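You operate a simulated robot arm through the tools that you are given. There is no shell and no other tool. Be economical: measure what you need, move in short steps, check, and stop when the job is done.

You are at the controls of a simulated two-armed robot. One attempt, no reset.

JOB
Pick up the release bottle with one hand, pass it to the other hand and put it on the top of the key shelf. Set down upright: release bottle.

The check looks at the end state, three seconds after you hand in, the way a careful person would. Anything else that was tipped, shoved, dropped, spilled or broken makes it a failure.

ROBOT AND FRAMES
Two 7-joint arms with two-finger parallel grippers on one trunk, on a base that drives. Base frame: it is fixed to the floor where the robot stands at the start and does not move with it; the origin is under the middle of the robot, x ahead of it, y to its left, z up; the surface under the hand at the start is at about z = 880. Lengths are in mm, angles in rad, forces in N, time in s.
The left shoulder is at the start at [-92, 119, 825], the right one opposite. With the tool pointing down near the work surface each hand reaches from about 100 to 560 mm from the robot's upright axis, wherever it stands, measured 20 degrees to its own side. Places, roughly: top of the key shelf [-3200, -2200, 900]. Payload 3.43 kg a hand.
The TCP of each hand is the grasp point between the finger pads, 30 mm short of the fingertips. In the tool frame z runs along the fingers and y along their closing line. Largest opening 94 mm; finger width 28, thickness 10; the body of the gripper, 50 by 96 mm, starts 55 mm behind the TCP.
Orientation is told as [roll, pitch, yaw] about the base's x, y, z axes, in that order, counted from this pose: with the fingers straight down and closing along the base's y, the tool's x points along the base's -x, its y along +y and its z along -z.

CONTROLS
- The arms move only by the tool jog_arm. It takes "left_increments", "right_increments" or both (then of equal length, played together; a hand with none holds still); each is a list of rows, each a list of 6 numbers: the shift along the base's x, y, z in mm, then the turn, a rotation vector about the base's x, y, z in degrees. In form: [[dx, dy, dz, ax, ay, az], ...]. A call has 1 to 10 rows; each row shifts and turns the commanded pose from where the row before left it. "left_jaw" and "right_jaw" are, for a hand that has rows, the opening, from 0 (shut) to 1 (fully open), set as the call begins (left out, the last holds). Rows are played at 5 a second. More than 50 mm and 0.15 rad between two rows, or a gripper value outside its range, and nothing of the call is played. A pose out of reach is approached as far as the arm can. The call stops where the force on the tool passes 40 N (or 10 N more than at its start, if that is more) or the arm is blocked; 0.2 s more then pass. Each finger travels about 153 mm/s and halts on what it meets, pressing with about 39 N; the grip force reading is that of the motor and also rises with nothing between the fingers. The clock runs only during rows and for 0.2 s after the last one: add rows that do not move to give the fingers time. The reply holds the time, the measured pose of the TCP, the force on the tool along the base axes, the opening and the grip force, in the units named above and with some noise, with the torque about the TCP (base axes, N m) and any sound that the robot's microphone picked up.
- Cameras (640 x 400 px; columns grow to the right, rows downward): "scene" is now at [31.7, 13.9, 1532.6]; the picture's right is [0.19, -0.98, 0.00], its down [-0.74, -0.14, -0.65] and it looks along [0.64, 0.12, -0.76] (base axes); focal length 260 px, centre (320, 200). "left" rides on the left gripper at [76, -14, -103] in its tool frame; the picture's right is [0.18, 0.98, 0.00], its down [-0.75, 0.14, -0.64] and it looks along [-0.63, 0.12, 0.77] (tool axes); focal length 243 px, centre (320, 200). "right" rides on the right gripper at [76, 14, -103] in its tool frame; the picture's right is [-0.18, 0.98, 0.00], its down [-0.75, -0.14, -0.64] and it looks along [-0.63, -0.12, 0.77] (tool axes); focal length 243 px, centre (320, 200). There is no depth. A picture from a camera that has moved, and an enlarged one, comes with that camera's place and axes in the base frame and with its lens.
- get_image(camera): a new picture of that camera. It takes no simulated time.
- raise_lower(by): slides the trunk up (or, below 0, down) by that many mm; the arms and the scene camera ride with it, the base frame stays. It gives what a move gives, with no picture.
- drive_base(legs): drives the robot by 1 to 6 legs, each [ahead, left, turn to the left] in mm, mm and rad, along the robot's own axes; the way and the turn of a leg run together, so that a leg with both is an arc; at most 1500 mm and 3.142 rad a leg. The arms and the cameras ride along, it lands a little off, and it stops where it bumps. It gives what a move gives.
- aim_head(pan, tilt): turns the head with the scene camera to pan (to the left, within 2.496 rad either way) and tilt (down, from -0.506 to 1.204), counted from straight ahead of the robot. It gives what a move gives.
- zoom(camera, box): a new picture of the part [left, top, right, bottom] of that camera's present view, enlarged. It takes no simulated time.
- sign_off(): hands the job in; it is judged then, once.

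Go step by step. Nothing tells you exact positions but the pictures and the camera data: compare them with the known pose of the tool, close in by small moves and look again before you grip or let go. The budget is 120 turns and 100 pictures, counting those below and the enlarged ones. Unless the task says otherwise, let go and move clear before handing in, and close with one line.

The tools are called after "Request:" as name(argument=value, ...) on one line, values as JSON. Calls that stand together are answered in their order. jog_arm: Moves the arms, as the interface text tells. Its arguments: {"type":"object","properties":{"left_increments":{"type":"array","items":{"type":"array","items":{"type":"number"}}},"left_jaw":{"type":"number"},"right_increments":{"type":"array","items":{"type":"array","items":{"type":"number"}}},"right_jaw":{"type":"number"}},"required":[]} The other tools are called the same way: raise_lower (by) slides the trunk up or down; drive_base (legs) drives the base; aim_head (pan, tilt) turns the head that bears the scene camera; get_image (camera) takes a picture; zoom (camera, box) takes an enlarged picture of a part of a camera's view; sign_off () hands the job in.

At the start:

```text
time_s: 0.0
left_tool_pos: [331.7, 148.3, 1140.6]
left_tcp_rot: [0.0, 0.001, 0.001]
left_ft_force: [1.2, -0.3, 0.2]
left_wrist_torque: [-0.01, 0.0, -0.02]
left_opening: 94.0
left_gripper_force: 0.1
right_tool_pos: [281.0, -98.7, 1206.9]
right_tcp_rot: [0.0, 0.0, 0.0]
right_ft_force: [-0.2, 0.5, 0.4]
right_wrist_torque: [0.0, 0.05, -0.01]
right_opening: 93.9
right_gripper_force: 0.0
trunk travel left (down, up): [-250.0, 85.0]
robot x, y, heading: [-0.3, -3.5, -0.0]
head pan, tilt: [0.19, 0.857]
```

scene: 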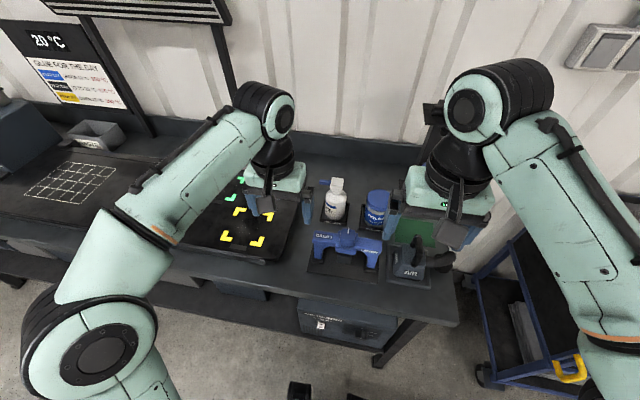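
right: 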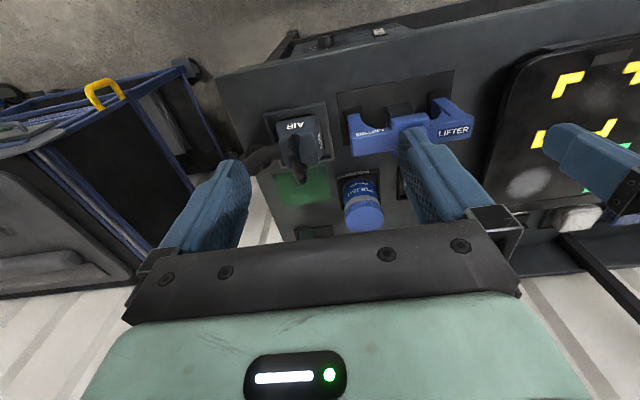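
left: 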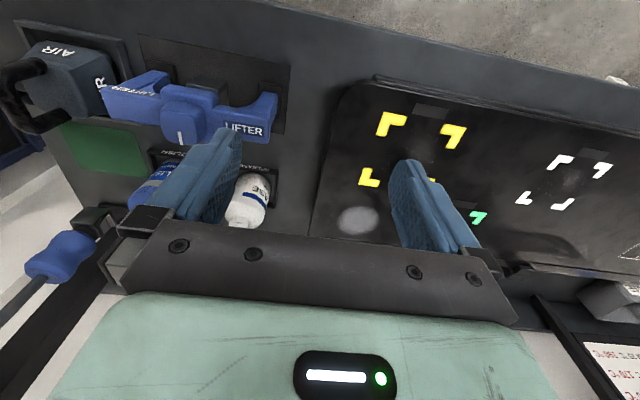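

I see a white bottle (probably "release") and a blue jar ("purge"?) on the bench between the hands. I'll zoom in to read labels.

Request:
zoom(camera="scene", box=[270, 150, 470, 290])

Request:
zoom(camera="left", box=[120, 120, 320, 245])

```text
2.86 times, centred on (370, 220) of scene
camera zoom: at [31.7, 13.9, 1532.6], right [0.19, -0.98, 0.0], down [-0.74, -0.14, -0.65], along [0.64, 0.12, -0.76], focal length 742 px, centre (177, 143)
```

zoom: 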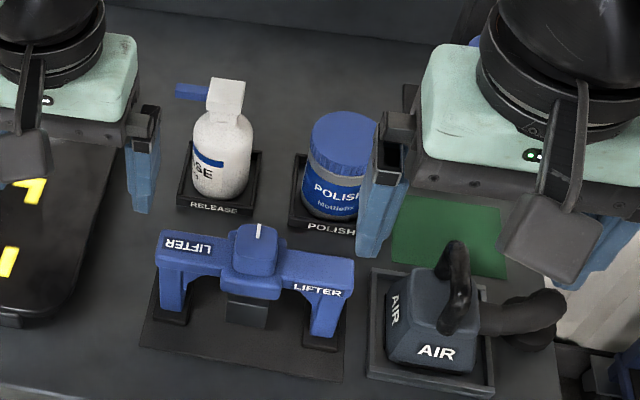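

```text
3.20 times, centred on (220, 182) of left
camera zoom: at [256.2, 134.3, 1243.4], right [-0.18, 0.98, 0.0], down [0.75, 0.14, 0.64], along [0.63, 0.12, -0.77], focal length 776 px, centre (640, 256)
```

zoom: 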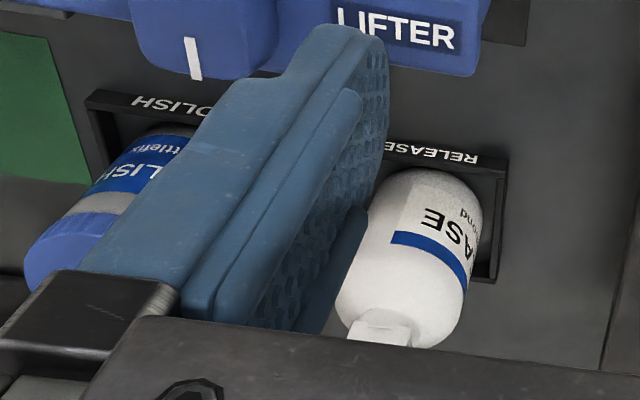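

The white bottle with tray label RELEASE stands near [527, 62], about 150 mm tall. I'll move the left hand aside and look closer at its head.

Request:
jog_arm(left_increments=[[-30, 40, 0, 0, 0, 0], [-20, 40, 0, 0, 0, 0]])

Request:
zoom(camera="scene", box=[290, 160, 390, 240])

Request:
get_image(camera="left")

```text
time_s: 0.6
left_tool_pos: [281.6, 230.2, 1141.6]
left_tcp_rot: [-0.001, 0.001, -0.001]
left_ft_force: [-0.3, 0.2, -0.4]
left_wrist_torque: [-0.01, 0.04, 0.0]
left_opening: 94.0
left_gripper_force: 0.1
right_tool_pos: [279.2, -97.4, 1205.6]
right_tcp_rot: [0.001, 0.001, -0.002]
right_ft_force: [-0.1, 0.6, -0.8]
right_wrist_torque: [0.0, -0.02, 0.02]
right_opening: 94.0
right_gripper_force: 0.2
trunk travel left (down, up): [-250.0, 85.0]
robot x, y, heading: [1.0, -0.8, 0.0]
head pan, tilt: [0.19, 0.857]
```

```text
5.00 times, centred on (340, 200) of scene
camera zoom: at [31.5, 14.3, 1532.5], right [0.19, -0.98, 0.0], down [-0.74, -0.14, -0.65], along [0.64, 0.12, -0.76], focal length 1299 px, centre (220, 200)
```

zoom: 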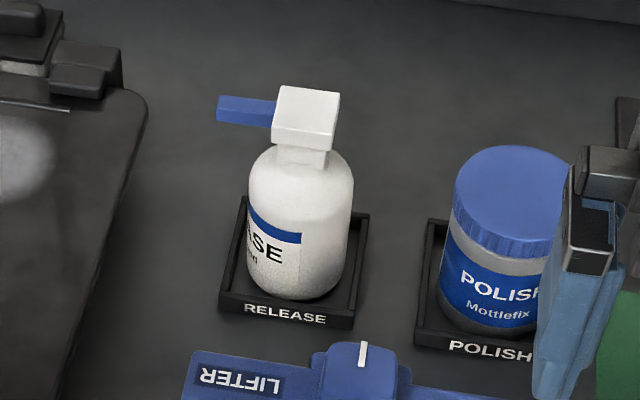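

```text
93 pictures are left
camera left: at [206.4, 215.6, 1244.0], right [-0.18, 0.98, 0.0], down [0.75, 0.14, 0.64], along [0.63, 0.12, -0.77], focal length 243 px, centre (320, 200)
```

left: 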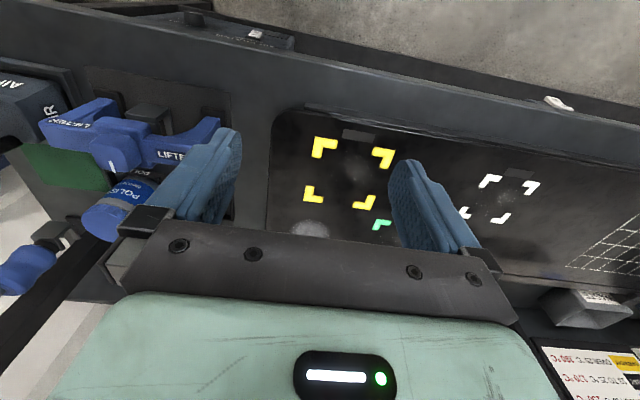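

The bottle is a sprayer: square white head (about 32 mm) with a blue nozzle pointing to +y, centred near [540, 60], top about z 1020. I'll grip the head from above with the left hand closing along x, so I turn that hand by -90° and move above it.

Request:
jog_arm(left_increments=[[20, -15, 0, 0, 0, -8.2], [20, -15, 0, 0, 0, -8.2], [20, -15, 0, 0, 0, -8.2], [20, -15, 0, 0, 0, -8.2], [20, -15, 0, 0, 0, -8.2], [20, -15, 0, 0, 0, -8.2], [20, -15, 0, 0, 0, -8.2], [20, -15, 0, 0, 0, -8.2], [20, -15, 0, 0, 0, -8.2], [20, -15, 0, 0, 0, -8.2]])

```text
time_s: 2.8
left_tool_pos: [423.6, 91.5, 1132.6]
left_tcp_rot: [-0.017, 0.009, -1.306]
left_ft_force: [-0.6, 0.1, -0.3]
left_wrist_torque: [0.02, 0.01, 0.0]
left_opening: 93.9
left_gripper_force: 0.0
left hand out of reach, approached as far as the arm can: row 8, 9, 10
right_tool_pos: [282.7, -98.7, 1205.7]
right_tcp_rot: [0.001, 0.003, -0.002]
right_ft_force: [-0.4, 0.1, -0.3]
right_wrist_torque: [0.03, 0.03, 0.05]
right_opening: 94.0
right_gripper_force: 0.0
trunk travel left (down, up): [-250.0, 85.0]
robot x, y, heading: [-0.3, -2.4, -0.001]
head pan, tilt: [0.19, 0.857]
```

The left hand ran out of reach at this height. I'll raise the trunk and look down to see how much room there is to the bench in front of the base.

Request:
raise_lower(by=80)

Request:
aim_head(pan=0.0, tilt=1.2)

Request:
get_image(camera="scene")

Request:
get_image(camera="left")

```text
time_s: 4.0
left_tool_pos: [420.2, 92.8, 1212.1]
left_tcp_rot: [-0.018, 0.008, -1.3]
left_ft_force: [-0.9, 0.2, 0.4]
left_wrist_torque: [0.01, 0.0, 0.01]
left_opening: 93.9
left_gripper_force: 0.1
right_tool_pos: [280.3, -98.4, 1285.5]
right_tcp_rot: [0.001, 0.001, -0.001]
right_ft_force: [-0.2, 0.8, -0.2]
right_wrist_torque: [0.01, -0.03, -0.01]
right_opening: 93.9
right_gripper_force: 0.1
trunk travel left (down, up): [-330.0, 5.0]
robot x, y, heading: [-1.4, 1.3, -0.0]
head pan, tilt: [0.19, 0.857]
```

```text
time_s: 4.8
left_tool_pos: [423.6, 90.8, 1212.6]
left_tcp_rot: [-0.019, 0.011, -1.302]
left_ft_force: [0.2, 0.0, -0.6]
left_wrist_torque: [0.01, 0.03, 0.0]
left_opening: 94.0
left_gripper_force: 0.0
right_tool_pos: [280.8, -98.0, 1286.3]
right_tcp_rot: [0.001, -0.002, 0.0]
right_ft_force: [-1.0, 0.0, 0.2]
right_wrist_torque: [0.01, -0.02, -0.02]
right_opening: 93.8
right_gripper_force: 0.1
trunk travel left (down, up): [-330.0, 5.0]
robot x, y, heading: [1.7, 3.6, -0.002]
head pan, tilt: [0.0, 1.201]
```

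```text
92 pictures are left
camera scene: at [10.5, -0.7, 1595.0], right [0.0, -1.0, 0.0], down [-0.93, 0.0, -0.36], along [0.36, 0.0, -0.93], focal length 260 px, centre (320, 200)
```

scene: 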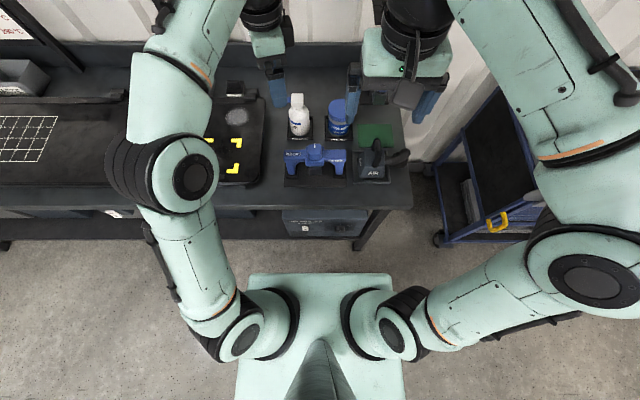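

```text
91 pictures are left
camera left: at [390.9, 161.3, 1316.3], right [0.9, 0.44, -0.02], down [0.35, -0.69, 0.63], along [0.27, -0.57, -0.77], focal length 243 px, centre (320, 200)
```

left: 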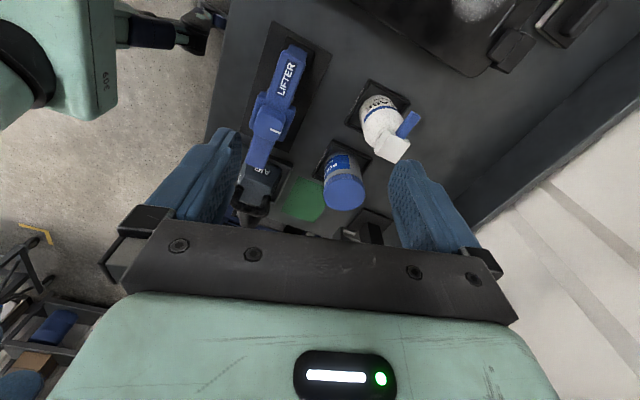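

The base front seems well short of the bench edge (x≈257), so I'll drive 60 mm ahead to ease reach, then finish turning the left hand.

Request:
drive_base(legs=[[60, 0, 0]])

Request:
jog_arm(left_increments=[[6, -4, -10, 0, 0, -5], [8, -4, -15, 1, 0, -5], [8, -4, -15, 0, 0, -5], [0, 0, 0, 0, 0, 0]])

```text
time_s: 5.8
left_tool_pos: [479.3, 91.6, 1212.2]
left_tcp_rot: [-0.019, 0.006, -1.304]
left_ft_force: [0.5, -0.5, 0.1]
left_wrist_torque: [0.0, -0.03, -0.06]
left_opening: 94.1
left_gripper_force: 0.0
right_tool_pos: [338.3, -98.8, 1285.9]
right_tcp_rot: [0.003, 0.0, 0.002]
right_ft_force: [-0.1, -0.3, 0.3]
right_wrist_torque: [0.01, -0.01, 0.0]
right_opening: 93.9
right_gripper_force: 0.0
trunk travel left (down, up): [-330.0, 5.0]
robot x, y, heading: [60.4, -2.4, 0.003]
head pan, tilt: [0.0, 1.201]
```

```text
time_s: 6.8
left_tool_pos: [501.7, 81.5, 1174.1]
left_tcp_rot: [-0.015, 0.024, -1.564]
left_ft_force: [-0.4, -0.2, 0.5]
left_wrist_torque: [-0.01, 0.0, 0.02]
left_opening: 94.0
left_gripper_force: 0.1
right_tool_pos: [338.7, -98.6, 1285.4]
right_tcp_rot: [0.002, 0.0, 0.0]
right_ft_force: [-0.3, 0.4, -0.1]
right_wrist_torque: [0.0, 0.02, -0.01]
right_opening: 94.0
right_gripper_force: 0.0
trunk travel left (down, up): [-330.0, 5.0]
robot x, y, heading: [59.4, 0.2, -0.001]
head pan, tilt: [0.0, 1.201]
```

Reach is good now. I take left and scene pictures to fix the bottle position.

Request:
get_image(camera="left")

Request:
zoom(camera="scene", box=[240, 70, 400, 200])

```text
90 pictures are left
camera left: at [489.1, 154.1, 1278.2], right [0.98, 0.19, -0.01], down [0.16, -0.77, 0.62], along [0.11, -0.61, -0.78], focal length 243 px, centre (320, 200)
```

left: 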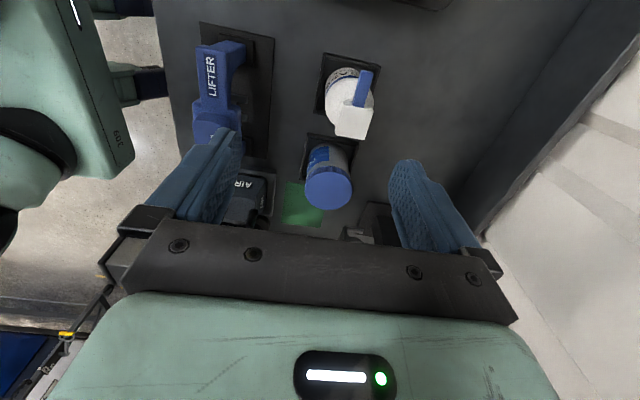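

```text
3.08 times, centred on (320, 135) of scene
camera zoom: at [68.3, -0.8, 1594.9], right [0.0, -1.0, 0.0], down [-0.93, 0.0, -0.36], along [0.36, 0.0, -0.93], focal length 799 px, centre (320, 400)
```

zoom: 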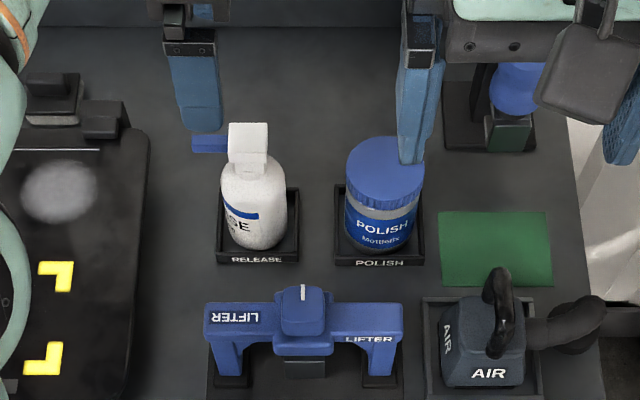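

Both views agree: bottle head centre at about [541, 62], top z≈1019, nozzle to +y. Moving above it, straightening the small tilt, and coming down to z 1075.

Request:
jog_arm(left_increments=[[20, -10, -15, -0.7, -0.45, 0], [19, -9, -15, -0.7, -0.45, 0], [0, 0, -35, 0, 0, 0], [0, 0, -34, 0, 0, 0], [0, 0, 0, 0, 0, 0]], left_jaw=0.8)

Request:
get_image(camera="left")

Request:
zoom(camera="scene", box=[240, 70, 400, 170])

```text
time_s: 8.0
left_tool_pos: [539.1, 61.0, 1073.8]
left_tcp_rot: [0.0, 0.001, -1.564]
left_ft_force: [0.8, 0.1, -0.4]
left_wrist_torque: [0.01, -0.02, 0.0]
left_opening: 75.2
left_gripper_force: 0.1
right_tool_pos: [339.0, -98.9, 1285.7]
right_tcp_rot: [0.002, 0.0, 0.0]
right_ft_force: [0.4, 0.1, -0.2]
right_wrist_torque: [0.0, -0.03, 0.02]
right_opening: 94.1
right_gripper_force: 0.1
trunk travel left (down, up): [-330.0, 5.0]
robot x, y, heading: [59.1, -0.2, 0.0]
head pan, tilt: [0.0, 1.201]
```

```text
88 pictures are left
camera left: at [525.3, 136.8, 1176.6], right [0.98, 0.19, 0.0], down [0.15, -0.75, 0.64], along [0.12, -0.63, -0.77], focal length 243 px, centre (320, 200)
```

left: 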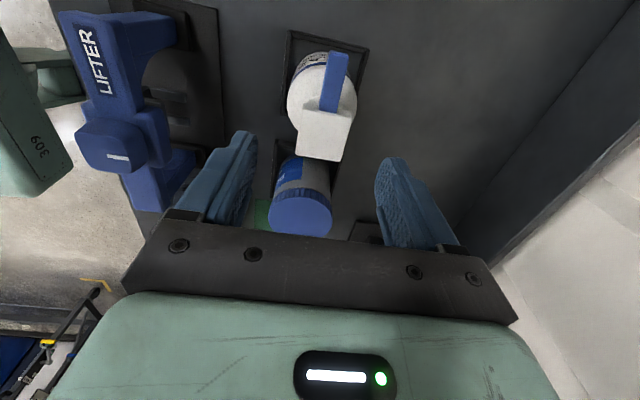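

```text
4.00 times, centred on (320, 120) of scene
camera zoom: at [68.6, -0.8, 1595.0], right [0.0, -1.0, 0.0], down [-0.93, 0.0, -0.36], along [0.36, 0.0, -0.93], focal length 1039 px, centre (320, 520)
```

zoom: 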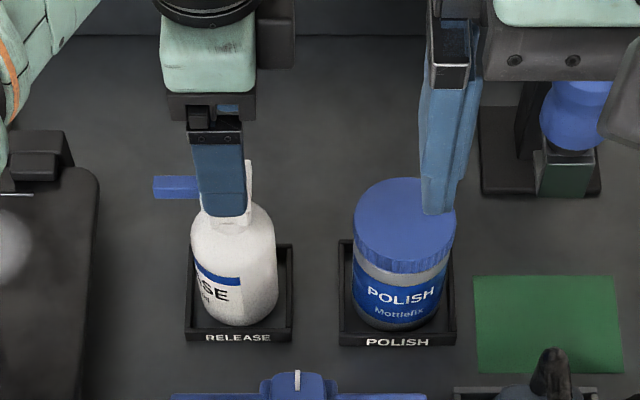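

Fingers straddle the head in x. Small centring (+2, +3) and descent to z≈1014, then look.

Request:
jog_arm(left_increments=[[2, 3, -20, 0, 0, 0], [0, 0, -20, 0, 0, 0], [0, 0, -20, 0, 0, 0], [0, 0, 0, 0, 0, 0]])

Request:
get_image(camera="left")

Request:
zoom(camera="scene", box=[260, 80, 340, 140])

```text
time_s: 9.0
left_tool_pos: [543.0, 64.3, 1013.7]
left_tcp_rot: [0.001, -0.001, -1.564]
left_ft_force: [-1.3, 0.4, -0.5]
left_wrist_torque: [0.0, -0.01, -0.01]
left_opening: 75.4
left_gripper_force: 0.1
right_tool_pos: [338.2, -98.2, 1287.6]
right_tcp_rot: [0.001, -0.001, 0.0]
right_ft_force: [1.3, 0.3, 0.0]
right_wrist_torque: [0.01, 0.01, -0.02]
right_opening: 94.3
right_gripper_force: 0.0
trunk travel left (down, up): [-330.0, 5.0]
robot x, y, heading: [58.9, -1.3, 0.002]
head pan, tilt: [0.0, 1.201]
```

```text
86 pictures are left
camera left: at [529.0, 140.2, 1116.3], right [0.98, 0.19, 0.0], down [0.15, -0.75, 0.64], along [0.12, -0.63, -0.77], focal length 243 px, centre (320, 200)
```

left: 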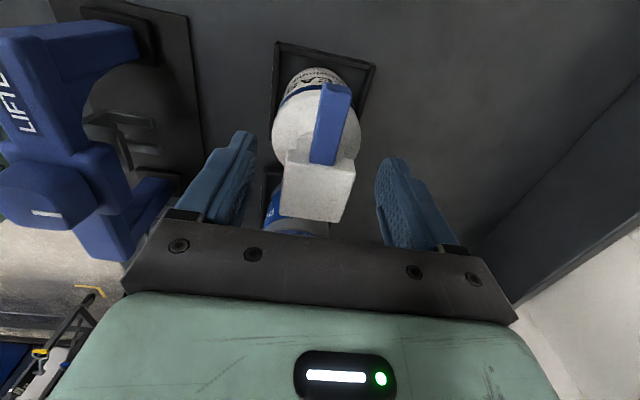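

```text
6.67 times, centred on (300, 110) of scene
camera zoom: at [68.7, -0.8, 1595.0], right [0.0, -1.0, 0.0], down [-0.93, 0.0, -0.36], along [0.36, 0.0, -0.93], focal length 1732 px, centre (453, 800)
```

zoom: 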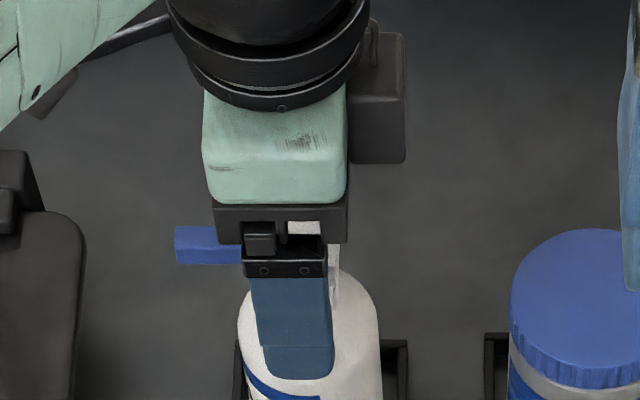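

The TCP is centred on the head, but fingertips (z≈984) may graze the shoulder (~988) on closing, so I'll rise 9 mm and then close on the head.

Request:
jog_arm(left_increments=[[-1, 0, 9, 0, 0, 0], [0, 0, 0, 0, 0, 0]])

Request:
jog_arm(left_increments=[[0, 0, 0, 0, 0, 0], [0, 0, 0, 0, 0, 0], [0, 0, 0, 0, 0, 0]], left_jaw=0.0)

Request:
get_image(camera="left")

```text
time_s: 9.6
left_tool_pos: [543.0, 63.9, 1023.4]
left_tcp_rot: [0.0, -0.001, -1.562]
left_ft_force: [0.0, 0.3, 0.7]
left_wrist_torque: [0.0, 0.03, -0.04]
left_opening: 75.2
left_gripper_force: 0.0
right_tool_pos: [338.9, -98.9, 1285.6]
right_tcp_rot: [0.001, -0.001, 0.001]
right_ft_force: [0.1, 0.7, 0.7]
right_wrist_torque: [-0.02, 0.0, 0.0]
right_opening: 94.1
right_gripper_force: 0.0
trunk travel left (down, up): [-330.0, 5.0]
robot x, y, heading: [54.9, -0.6, 0.003]
head pan, tilt: [0.0, 1.201]
```

```text
time_s: 10.4
left_tool_pos: [542.0, 63.6, 1024.3]
left_tcp_rot: [0.0, -0.001, -1.563]
left_ft_force: [-0.2, -0.8, 0.6]
left_wrist_torque: [-0.06, -0.05, 0.0]
left_opening: 37.5
left_gripper_force: 38.9
right_tool_pos: [339.7, -98.7, 1286.0]
right_tcp_rot: [0.002, -0.001, 0.001]
right_ft_force: [0.2, -0.3, -0.4]
right_wrist_torque: [0.0, 0.02, -0.02]
right_opening: 94.2
right_gripper_force: 0.1
trunk travel left (down, up): [-330.0, 5.0]
robot x, y, heading: [57.4, -1.3, 0.0]
head pan, tilt: [0.0, 1.201]
```

```text
84 pictures are left
camera left: at [527.6, 140.0, 1126.2], right [0.98, 0.19, 0.0], down [0.15, -0.75, 0.64], along [0.12, -0.63, -0.77], focal length 243 px, centre (320, 200)
```

left: 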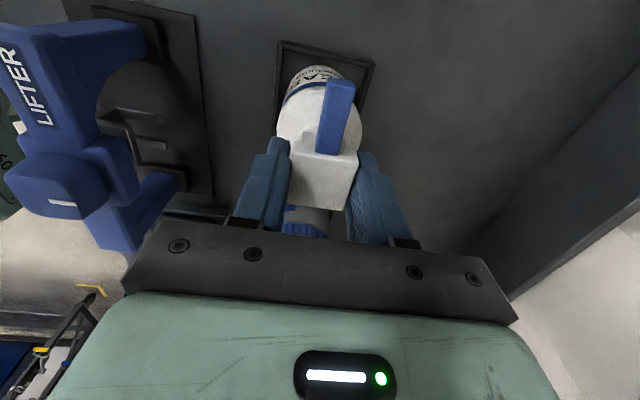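

The head is gripped (37.5 mm, 39 N). Lift straight up in small steps and check the load.

Request:
jog_arm(left_increments=[[0, 0, 5, 0, 0, 0], [0, 0, 10, 0, 0, 0], [0, 0, 15, 0, 0, 0], [0, 0, 20, 0, 0, 0], [0, 0, 20, 0, 0, 0], [0, 0, 0, 0, 0, 0]])

Request:
get_image(camera="left")

Request:
get_image(camera="scene")

```text
time_s: 11.8
left_tool_pos: [544.4, 63.6, 1094.1]
left_tcp_rot: [-0.001, 0.0, -1.564]
left_ft_force: [-0.3, 0.0, -3.1]
left_wrist_torque: [-0.04, 0.01, -0.03]
left_opening: 37.3
left_gripper_force: 38.9
right_tool_pos: [339.9, -99.2, 1286.5]
right_tcp_rot: [0.002, 0.0, 0.0]
right_ft_force: [-0.8, 0.1, -1.3]
right_wrist_torque: [0.0, -0.04, 0.0]
right_opening: 93.7
right_gripper_force: 0.1
trunk travel left (down, up): [-330.0, 5.0]
robot x, y, heading: [57.3, -1.8, 0.004]
head pan, tilt: [0.0, 1.201]
```

```text
83 pictures are left
camera left: at [529.4, 140.2, 1196.5], right [0.98, 0.19, 0.0], down [0.15, -0.75, 0.64], along [0.12, -0.63, -0.77], focal length 243 px, centre (320, 200)
```

left: 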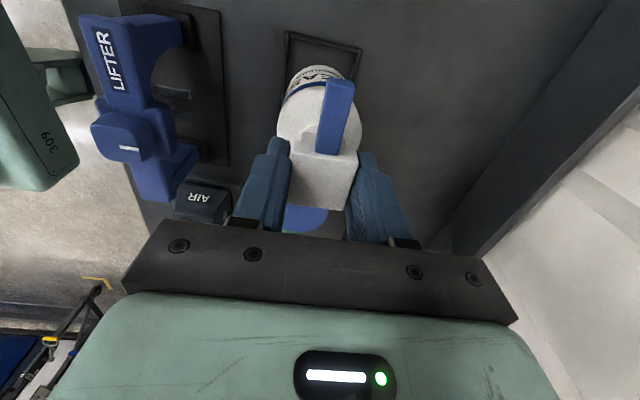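

```text
82 pictures are left
camera scene: at [69.1, -0.7, 1595.0], right [0.0, -1.0, 0.0], down [-0.93, 0.0, -0.36], along [0.36, 0.0, -0.93], focal length 260 px, centre (320, 200)
```

scene: 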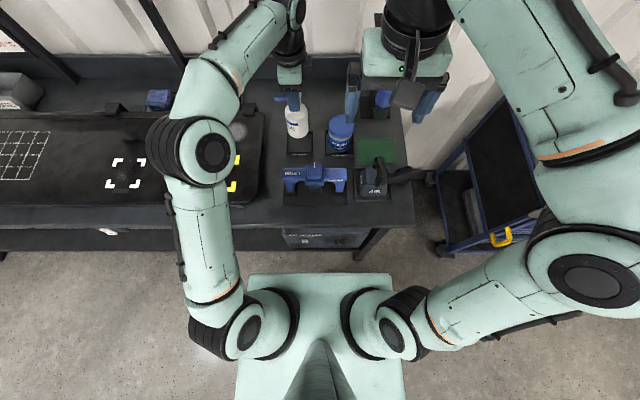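

The bottle hangs upright (≈0.3 kg). Raise more and draw back toward the robot, then back the base off the bench.

Request:
jog_arm(left_increments=[[0, 0, 25, 0, 0, 0], [0, 0, 25, 0, 0, 0], [-10, 3, 20, 0, 0, 0], [-25, 3, 10, 0, 0, 0], [-25, 3, 0, 0, 0, 0], [-25, 0, 0, 0, 0, 0], [-25, 0, 0, 0, 0, 0], [0, 0, 0, 0, 0, 0]])

Request:
drive_base(legs=[[-350, 0, 0]])

Request:
aim_head(pan=-2.49, tilt=0.3)

Request:
get_image(camera="scene")

```text
time_s: 13.6
left_tool_pos: [432.9, 72.1, 1173.2]
left_tcp_rot: [-0.001, 0.001, -1.562]
left_ft_force: [1.0, 0.7, -2.3]
left_wrist_torque: [-0.05, 0.01, 0.01]
left_opening: 36.9
left_gripper_force: 38.8
right_tool_pos: [340.0, -97.1, 1287.1]
right_tcp_rot: [0.003, -0.001, -0.001]
right_ft_force: [-0.4, -0.4, -0.7]
right_wrist_torque: [-0.03, -0.01, 0.0]
right_opening: 94.1
right_gripper_force: 0.1
trunk travel left (down, up): [-330.0, 5.0]
robot x, y, heading: [58.5, -0.8, 0.003]
head pan, tilt: [0.0, 1.201]
```

```text
time_s: 15.8
left_tool_pos: [93.7, 71.2, 1173.3]
left_tcp_rot: [0.0, 0.0, -1.566]
left_ft_force: [0.4, 1.0, -2.4]
left_wrist_torque: [0.0, 0.05, 0.01]
left_opening: 37.3
left_gripper_force: 39.0
right_tool_pos: [-0.7, -99.9, 1286.5]
right_tcp_rot: [0.001, -0.001, -0.003]
right_ft_force: [1.1, 1.0, -0.2]
right_wrist_torque: [0.02, 0.02, 0.01]
right_opening: 94.2
right_gripper_force: 0.0
trunk travel left (down, up): [-330.0, 5.0]
robot x, y, heading: [-280.4, -0.6, -0.006]
head pan, tilt: [0.0, 1.201]
```

```text
time_s: 18.1
left_tool_pos: [93.5, 72.0, 1172.6]
left_tcp_rot: [0.001, 0.002, -1.565]
left_ft_force: [0.4, 0.6, -2.1]
left_wrist_torque: [0.03, -0.01, -0.01]
left_opening: 37.0
left_gripper_force: 39.5
right_tool_pos: [1.5, -99.7, 1286.0]
right_tcp_rot: [0.001, -0.001, -0.003]
right_ft_force: [0.9, 0.2, -0.4]
right_wrist_torque: [-0.01, 0.02, 0.0]
right_opening: 94.0
right_gripper_force: 0.0
trunk travel left (down, up): [-330.0, 5.0]
robot x, y, heading: [-283.8, -0.7, 0.003]
head pan, tilt: [-2.491, 0.3]
```

```text
81 pictures are left
camera scene: at [-400.3, -56.5, 1667.1], right [-0.6, 0.8, 0.0], down [0.24, 0.18, -0.96], along [-0.76, -0.58, -0.3], focal length 260 px, centre (320, 200)
```

scene: 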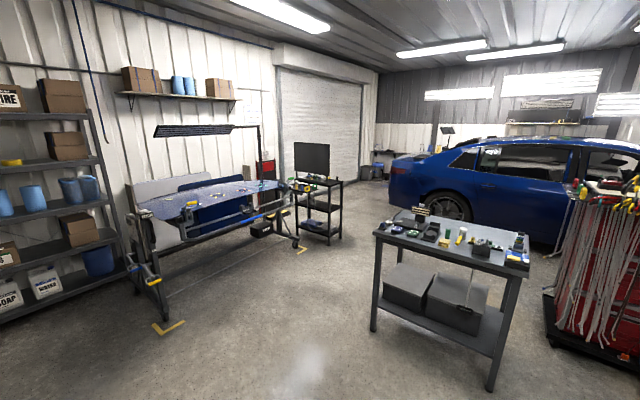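

The shelf position projects onto the black rack near (317,177). Zoom there.

Request:
zoom(camera="scene", box=[250, 120, 390, 260])

Request:
zoom(camera="scene", box=[280, 160, 360, 210])

```text
2.86 times, centred on (320, 190) of scene
camera zoom: at [-400.3, -56.5, 1667.1], right [-0.6, 0.8, 0.0], down [0.24, 0.18, -0.96], along [-0.76, -0.58, -0.3], focal length 742 px, centre (320, 229)
```

zoom: 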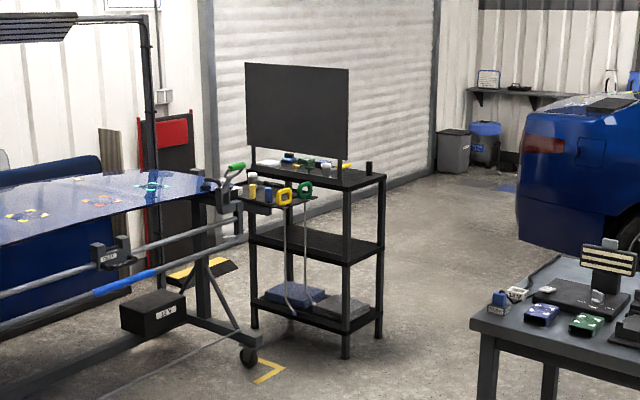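

```text
8.00 times, centred on (320, 185) of scene
camera zoom: at [-400.3, -56.5, 1667.1], right [-0.6, 0.8, 0.0], down [0.24, 0.18, -0.96], along [-0.76, -0.58, -0.3], focal length 2078 px, centre (320, 320)
```

zoom: 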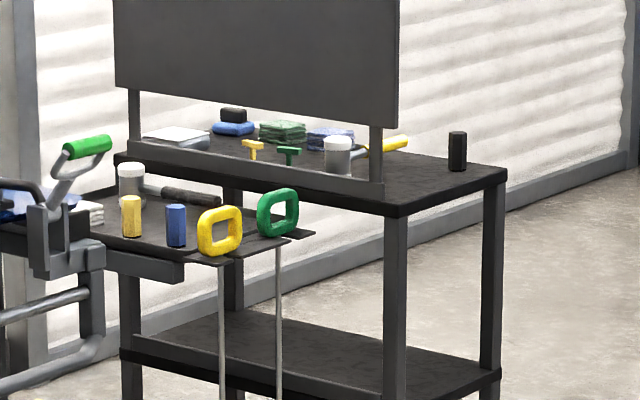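

The key shelf is the black rack by the roller door; its near side has a panel, so access is from the +y side. First the handover: turn the right hand to fingers-forward (20° below horizontal) while lowering it on the right side, and bring the bottle to the middle with the left.

Request:
jog_arm(right_increments=[[0, -10, -20, 0, -7.8, 0], [0, -10, -20, 0, -7.8, 0], [0, -10, -20, 0, -7.8, 0], [5, -10, -20, 0, -7.8, 0], [5, -5, -20, 0, -7.8, 0], [5, -5, -20, 0, -7.8, 0], [5, 0, -20, 0, -7.8, 0], [5, 0, -20, 0, -7.8, 0], [5, 0, -20, 0, -7.6, 0], [0, 0, 0, 0, 0, 0]])

Request:
jog_arm(left_increments=[[10, -15, -8, 0, 0, 0], [10, -15, -8, 0, 0, 0], [10, -15, -8, 0, 0, 0], [10, -15, -8, 0, 0, 0], [10, -15, -8, 0, 0, 0], [13, -15, -10, 0, 0, 0], [0, 0, 0, 0, 0, 0]])

Request:
aim_head(pan=0.0, tilt=0.9)

Request:
get_image(camera="scene")

Request:
get_image(camera="right")

```text
time_s: 20.2
left_tool_pos: [94.0, 72.3, 1173.0]
left_tcp_rot: [0.0, -0.002, -1.568]
left_ft_force: [0.5, -0.2, -2.1]
left_wrist_torque: [0.01, -0.02, -0.01]
left_opening: 37.3
left_gripper_force: 39.1
right_tool_pos: [54.8, -153.6, 1146.5]
right_tcp_rot: [-0.016, -1.149, -0.006]
right_ft_force: [0.5, 1.0, -0.1]
right_wrist_torque: [-0.04, 0.01, -0.02]
right_opening: 94.1
right_gripper_force: 0.0
right hand out of reach, approached as far as the arm can: row 8, 9
trunk travel left (down, up): [-330.0, 5.0]
robot x, y, heading: [-280.5, -0.4, -0.004]
head pan, tilt: [-2.491, 0.3]
```

```text
time_s: 21.9
left_tool_pos: [156.9, -19.8, 1122.5]
left_tcp_rot: [0.0, -0.001, -1.564]
left_ft_force: [-1.2, 0.8, -3.1]
left_wrist_torque: [-0.02, -0.02, 0.05]
left_opening: 36.8
left_gripper_force: 39.0
right_tool_pos: [55.3, -153.8, 1146.7]
right_tcp_rot: [-0.018, -1.15, -0.006]
right_ft_force: [0.2, -0.4, -0.6]
right_wrist_torque: [-0.01, 0.02, 0.0]
right_opening: 93.8
right_gripper_force: 0.2
trunk travel left (down, up): [-330.0, 5.0]
robot x, y, heading: [-282.6, 1.4, -0.005]
head pan, tilt: [-2.491, 0.3]
```

```text
time_s: 24.1
left_tool_pos: [156.8, -19.3, 1122.8]
left_tcp_rot: [0.0, 0.0, -1.567]
left_ft_force: [-0.5, -0.8, -2.5]
left_wrist_torque: [-0.02, 0.05, 0.02]
left_opening: 37.3
left_gripper_force: 39.7
right_tool_pos: [55.5, -153.2, 1146.5]
right_tcp_rot: [-0.018, -1.148, -0.007]
right_ft_force: [-0.2, 0.3, -0.2]
right_wrist_torque: [-0.02, -0.04, -0.03]
right_opening: 94.1
right_gripper_force: 0.1
trunk travel left (down, up): [-330.0, 5.0]
robot x, y, heading: [-279.6, -5.8, -0.007]
head pan, tilt: [0.0, 0.901]
```

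```text
78 pictures are left
camera scene: at [-250.3, -0.5, 1614.8], right [0.0, -1.0, 0.0], down [-0.78, 0.0, -0.62], along [0.62, 0.0, -0.78], focal length 260 px, centre (320, 200)
```

scene: 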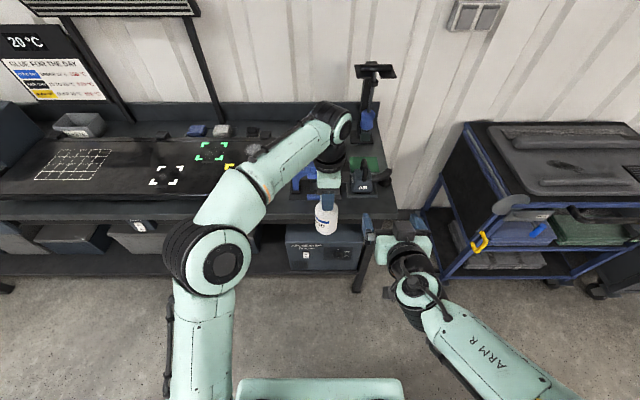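

```text
77 pictures are left
camera right: at [-68.1, -136.5, 1119.5], right [0.1, 0.98, 0.16], down [-0.28, -0.13, 0.95], along [0.95, -0.14, 0.26], focal length 243 px, centre (320, 200)
```

right: 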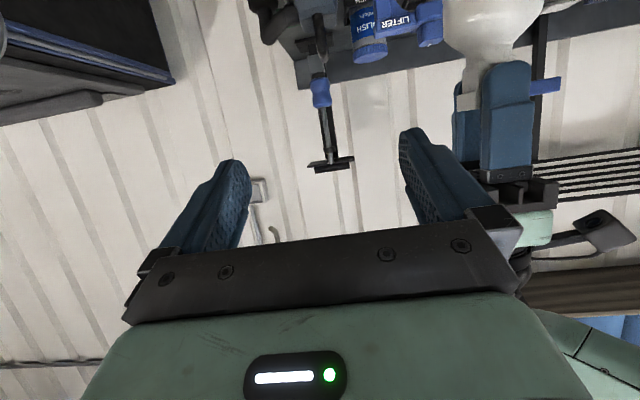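

The right hand is forward-facing (24° below horizontal), bottle hanging at [157,-20]. Lower the right hand to body height on the right side first.

Request:
jog_arm(right_increments=[[2, 0, -25, 0, 0, 0], [2, 0, -25, 0, 0, 0], [2, 0, -25, 0, 0, 0], [0, 0, 0, 0, 0, 0]])

```text
time_s: 25.1
left_tool_pos: [157.9, -19.3, 1123.4]
left_tcp_rot: [0.001, -0.002, -1.568]
left_ft_force: [-1.5, 0.9, -2.2]
left_wrist_torque: [-0.01, 0.01, 0.0]
left_opening: 37.0
left_gripper_force: 39.2
right_tool_pos: [92.8, -148.2, 1095.8]
right_tcp_rot: [-0.018, -1.149, -0.008]
right_ft_force: [0.0, 1.2, -0.6]
right_wrist_torque: [-0.02, 0.0, -0.02]
right_opening: 93.9
right_gripper_force: 0.1
right hand out of reach, approached as far as the arm can: row 1, 2, 3
trunk travel left (down, up): [-330.0, 5.0]
robot x, y, heading: [-279.7, 0.8, -0.001]
head pan, tilt: [0.0, 0.901]
```

Low fingers-forward poses near the body are out of reach for the right arm. I'll move the bottle a bit forward/up and bring the right hand in diagonally (yaw +40°), which keeps its wrist farther out.

Request:
jog_arm(left_increments=[[11, 0, 5, 0, 0, 0], [11, 0, 5, 0, 0, 0], [11, 0, 5, 0, 0, 0], [0, 0, 0, 0, 0, 0]])

Request:
jog_arm(right_increments=[[0, -4, 0, 0, 0, 8], [0, -4, 0, 0, 0, 8], [0, -4, 0, 0, 0, 8], [0, 0, -5, 0, 0, 8], [0, 0, -5, 0, 0, 8], [0, 0, 0, 0, 0, 0]])

Request:
get_image(camera="right")

```text
time_s: 26.1
left_tool_pos: [189.1, -21.4, 1136.7]
left_tcp_rot: [-0.001, 0.001, -1.567]
left_ft_force: [0.2, -0.3, -2.3]
left_wrist_torque: [0.02, 0.0, 0.02]
left_opening: 37.2
left_gripper_force: 38.9
right_tool_pos: [91.8, -147.6, 1096.2]
right_tcp_rot: [-0.019, -1.148, -0.007]
right_ft_force: [-0.3, 0.0, -0.1]
right_wrist_torque: [0.03, 0.04, -0.01]
right_opening: 93.9
right_gripper_force: 0.0
trunk travel left (down, up): [-330.0, 5.0]
robot x, y, heading: [-277.8, -4.0, -0.008]
head pan, tilt: [0.0, 0.901]
```

```text
time_s: 27.5
left_tool_pos: [189.1, -19.8, 1136.9]
left_tcp_rot: [0.0, -0.001, -1.568]
left_ft_force: [-0.2, 0.3, -1.4]
left_wrist_torque: [-0.03, 0.02, 0.0]
left_opening: 37.3
left_gripper_force: 38.9
right_tool_pos: [92.6, -160.5, 1089.9]
right_tcp_rot: [-0.015, -1.15, 0.69]
right_ft_force: [0.5, 0.5, 0.0]
right_wrist_torque: [-0.02, 0.01, -0.01]
right_opening: 94.0
right_gripper_force: 0.1
right hand out of reach, approached as far as the arm can: row 2
trunk travel left (down, up): [-330.0, 5.0]
robot x, y, heading: [-281.2, 2.8, -0.007]
head pan, tilt: [0.0, 0.901]
```

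```text
76 pictures are left
camera right: at [-13.1, -227.5, 1062.5], right [-0.56, 0.81, 0.16], down [-0.13, -0.28, 0.95], along [0.82, 0.51, 0.26], focal length 243 px, centre (320, 200)
```

right: 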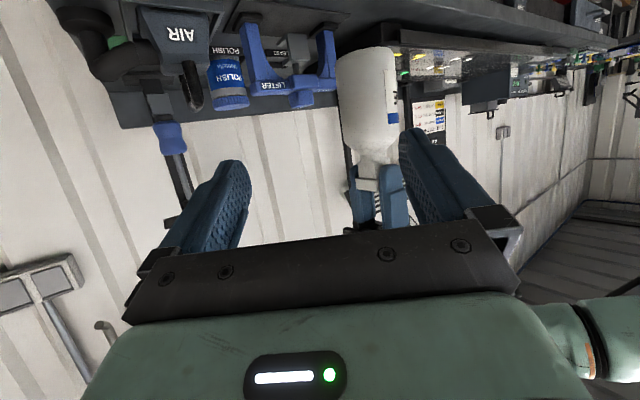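

The bottle bottom is at z≈997; grip height should be ≈1045. Move the right hand to a pregrasp 110 mm from the bottle axis.

Request:
jog_arm(right_increments=[[0, 0, -20, 0, 0, 0], [0, 5, -25, 0, 0, 0], [3, 20, 0, 0, 0, 0], [4, 22, 0, 0, 0, 0], [4, 22, 0, 0, 0, 0], [0, 0, 0, 0, 0, 0]])

Request:
get_image(camera="right")

Request:
get_image(camera="scene")

```text
time_s: 28.9
left_tool_pos: [189.6, -20.7, 1136.9]
left_tcp_rot: [0.0, 0.0, -1.568]
left_ft_force: [0.2, 0.1, -1.1]
left_wrist_torque: [-0.01, 0.01, -0.03]
left_opening: 36.9
left_gripper_force: 39.0
right_tool_pos: [101.8, -91.5, 1046.3]
right_tcp_rot: [-0.015, -1.15, 0.691]
right_ft_force: [0.3, 0.5, 0.8]
right_wrist_torque: [0.02, 0.0, 0.0]
right_opening: 94.0
right_gripper_force: 0.0
trunk travel left (down, up): [-330.0, 5.0]
robot x, y, heading: [-280.4, -0.1, -0.002]
head pan, tilt: [0.0, 0.901]
```

```text
75 pictures are left
camera right: at [-3.3, -157.8, 1019.0], right [-0.56, 0.81, 0.16], down [-0.13, -0.28, 0.95], along [0.82, 0.51, 0.26], focal length 243 px, centre (320, 200)
```

right: 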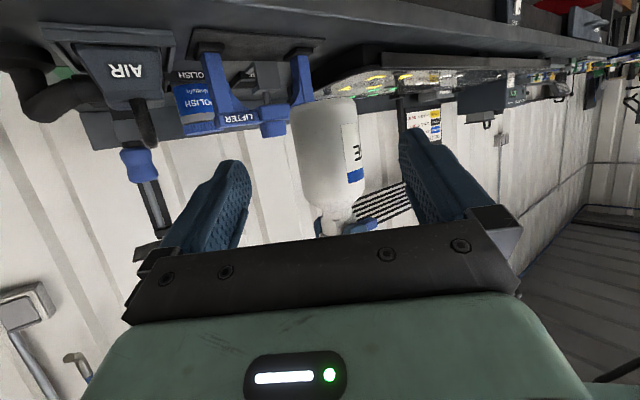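

```text
74 pictures are left
camera scene: at [-250.6, -0.6, 1614.8], right [0.0, -1.0, 0.0], down [-0.78, 0.0, -0.62], along [0.62, 0.0, -0.78], focal length 260 px, centre (320, 200)
```

scene: 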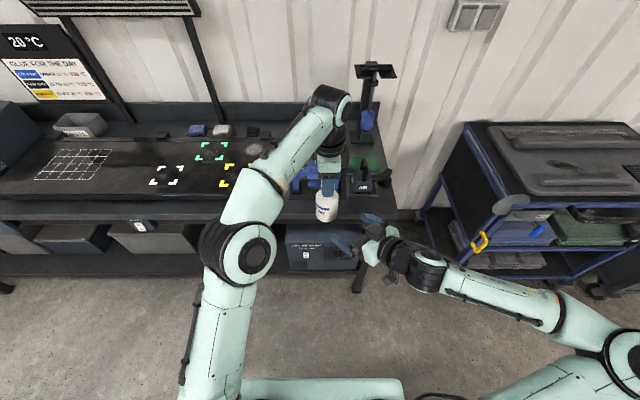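

Lined up. Advance onto the bottle body with the right hand.

Request:
jog_arm(right_increments=[[15, 12, 0, 0, 0, 0], [15, 12, 0, 0, 0, 0], [15, 12, 0, 0, 0, 0], [15, 12, 0, 0, 0, 0], [14, 12, 0, 0, 0, 0], [12, 10, 0, 0, 0, 0], [0, 0, 0, 0, 0, 0]])

Request:
get_image(camera="right")

Request:
zoom(camera="scene", box=[270, 140, 430, 280])

```text
time_s: 30.5
left_tool_pos: [190.4, -21.3, 1137.6]
left_tcp_rot: [0.0, -0.001, -1.57]
left_ft_force: [-0.6, -0.1, -2.7]
left_wrist_torque: [0.01, 0.01, 0.0]
left_opening: 36.7
left_gripper_force: 39.6
right_tool_pos: [182.7, -26.3, 1044.9]
right_tcp_rot: [-0.019, -1.149, 0.691]
right_ft_force: [-0.1, 0.3, -0.7]
right_wrist_torque: [0.02, 0.01, 0.0]
right_opening: 94.1
right_gripper_force: 0.0
right hand out of reach, approached as far as the arm can: row 6
trunk travel left (down, up): [-330.0, 5.0]
robot x, y, heading: [-280.0, 2.1, -0.002]
head pan, tilt: [0.0, 0.901]
```

```text
73 pictures are left
camera right: at [77.9, -93.1, 1018.3], right [-0.56, 0.81, 0.16], down [-0.13, -0.28, 0.95], along [0.82, 0.51, 0.26], focal length 243 px, centre (320, 200)
```

right: 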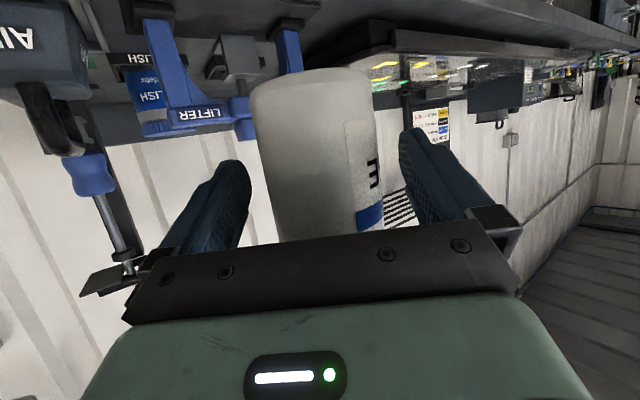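

```text
2.86 times, centred on (350, 210) of scene
camera zoom: at [-250.4, -0.4, 1614.8], right [0.0, -1.0, 0.0], down [-0.78, 0.0, -0.62], along [0.62, 0.0, -0.78], focal length 742 px, centre (234, 171)
```

zoom: 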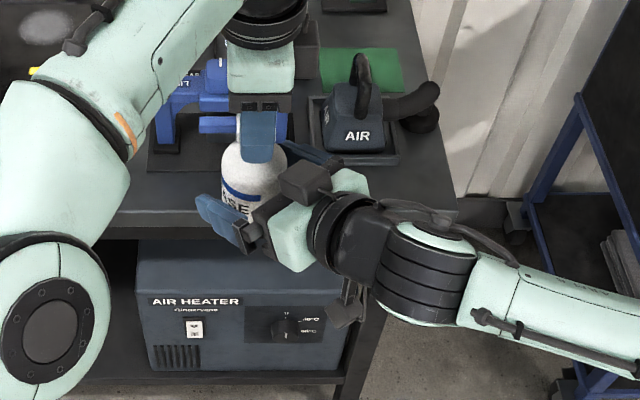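

The bottle sits between the right fingers, centred sideways, 8 mm in front of the TCP — well on the pads. Close the right hand.

Request:
jog_arm(right_increments=[[0, 0, 0, 0, 0, 0], [0, 0, 0, 0, 0, 0], [0, 0, 0, 0, 0, 0]], right_jaw=0.0)

Request:
get_image(camera="right")

Request:
get_image(camera="left")

```text
time_s: 31.3
left_tool_pos: [189.2, -20.6, 1137.0]
left_tcp_rot: [0.001, 0.002, -1.567]
left_ft_force: [3.4, -3.4, -1.5]
left_wrist_torque: [-0.34, -0.06, 0.08]
left_opening: 37.6
left_gripper_force: 38.7
right_tool_pos: [183.5, -26.9, 1045.6]
right_tcp_rot: [-0.018, -1.151, 0.695]
right_ft_force: [-1.4, 2.4, 0.4]
right_wrist_torque: [-0.03, -0.17, -0.01]
right_opening: 63.8
right_gripper_force: 39.0
trunk travel left (down, up): [-330.0, 5.0]
robot x, y, heading: [-278.7, 1.8, -0.007]
head pan, tilt: [0.0, 0.901]
```

```text
71 pictures are left
camera right: at [77.6, -92.9, 1018.4], right [-0.56, 0.81, 0.16], down [-0.13, -0.28, 0.95], along [0.82, 0.51, 0.26], focal length 243 px, centre (320, 200)
```

right: 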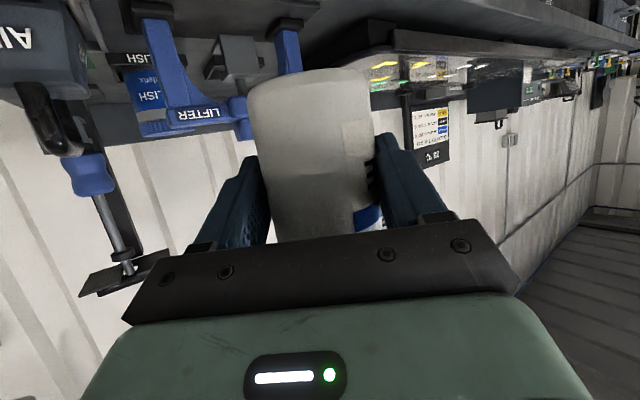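

```text
70 pictures are left
camera left: at [175.9, 55.7, 1239.9], right [0.98, 0.19, 0.0], down [0.14, -0.75, 0.64], along [0.12, -0.63, -0.77], focal length 243 px, centre (320, 200)
```

left: 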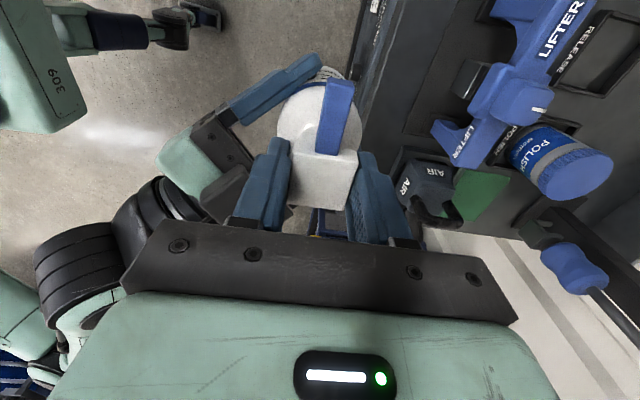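

Right hand holds the body (63.8 mm, 39 N). Open the left slightly (to 56 mm) and lift it straight up.

Request:
jog_arm(left_increments=[[0, 0, 0, 0, 0, 0], [0, 0, 0, 0, 0, 0], [0, 0, 10, 0, 0, 0], [0, 0, 20, 0, 0, 0], [0, 0, 30, 0, 0, 0], [0, 0, 0, 0, 0, 0]], left_jaw=0.6)

Request:
zoom(camera="scene", box=[270, 140, 430, 280])

Request:
get_image(camera="left")

```text
time_s: 32.7
left_tool_pos: [189.9, -19.3, 1176.6]
left_tcp_rot: [0.0, 0.0, -1.566]
left_ft_force: [-0.6, -0.2, 0.3]
left_wrist_torque: [0.03, -0.02, 0.01]
left_opening: 56.5
left_gripper_force: 0.0
left hand out of reach, approached as far as the arm can: row 5
right_tool_pos: [183.1, -27.3, 1044.4]
right_tcp_rot: [-0.017, -1.148, 0.691]
right_ft_force: [-0.2, -0.2, 0.2]
right_wrist_torque: [0.01, 0.08, -0.02]
right_opening: 63.9
right_gripper_force: 39.1
trunk travel left (down, up): [-330.0, 5.0]
robot x, y, heading: [-280.5, 3.9, -0.001]
head pan, tilt: [0.0, 0.901]
```

```text
2.86 times, centred on (350, 210) of scene
camera zoom: at [-250.4, -0.3, 1614.8], right [0.0, -1.0, 0.0], down [-0.78, 0.0, -0.62], along [0.62, 0.0, -0.78], focal length 742 px, centre (234, 171)
```

zoom: 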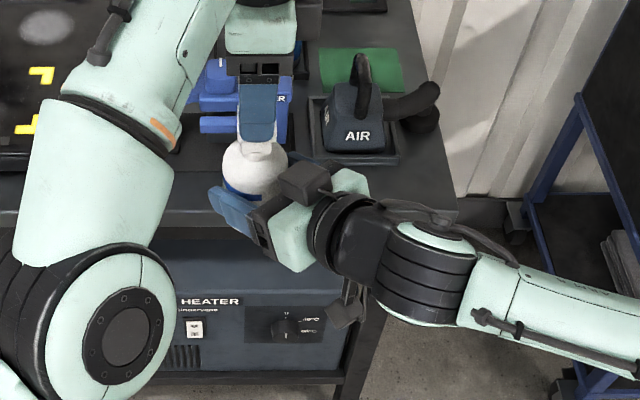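

```text
68 pictures are left
camera left: at [175.9, 57.4, 1279.5], right [0.98, 0.19, 0.0], down [0.14, -0.75, 0.64], along [0.12, -0.63, -0.77], focal length 243 px, centre (320, 200)
```

left: 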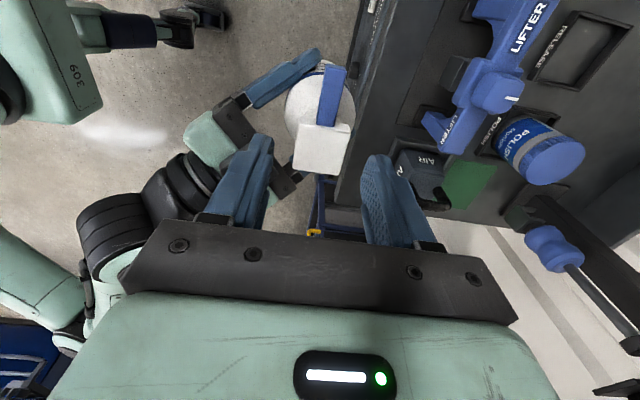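

Handover is done; the right hand alone holds the bottle. Retract the left hand up, to its side, and fold it back.

Request:
jog_arm(left_increments=[[-10, 20, 0, 0, 0, 0], [-15, 25, 0, 0, 0, 0], [-15, 30, 10, 0, 0, 8], [-15, 30, 15, 0, 0, 8], [-15, 30, 15, 0, 0, 8], [-15, 30, 15, 0, 0, 8], [0, 20, 0, 0, 0, 8], [0, 0, 0, 0, 0, 8], [0, 0, 0, 0, 0, 8]])

Request:
get_image(camera="scene")

```text
time_s: 34.7
left_tool_pos: [105.6, 164.9, 1233.9]
left_tcp_rot: [0.001, -0.001, -0.585]
left_ft_force: [-0.4, -0.9, -0.1]
left_wrist_torque: [0.02, 0.02, -0.03]
left_opening: 56.4
left_gripper_force: 0.0
right_tool_pos: [182.7, -26.8, 1045.0]
right_tcp_rot: [-0.018, -1.148, 0.69]
right_ft_force: [0.2, 0.3, 0.2]
right_wrist_torque: [-0.05, 0.03, 0.01]
right_opening: 64.1
right_gripper_force: 39.0
trunk travel left (down, up): [-330.0, 5.0]
robot x, y, heading: [-278.9, -0.5, -0.004]
head pan, tilt: [0.0, 0.901]
```

```text
67 pictures are left
camera scene: at [-250.4, -0.3, 1614.8], right [0.0, -1.0, 0.0], down [-0.78, 0.0, -0.62], along [0.62, 0.0, -0.78], focal length 260 px, centre (320, 200)
```

scene: 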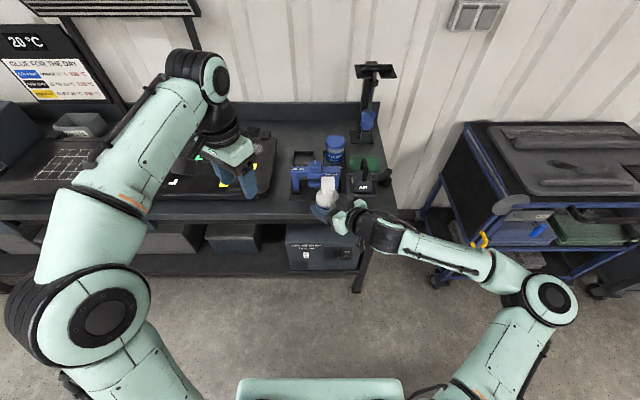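

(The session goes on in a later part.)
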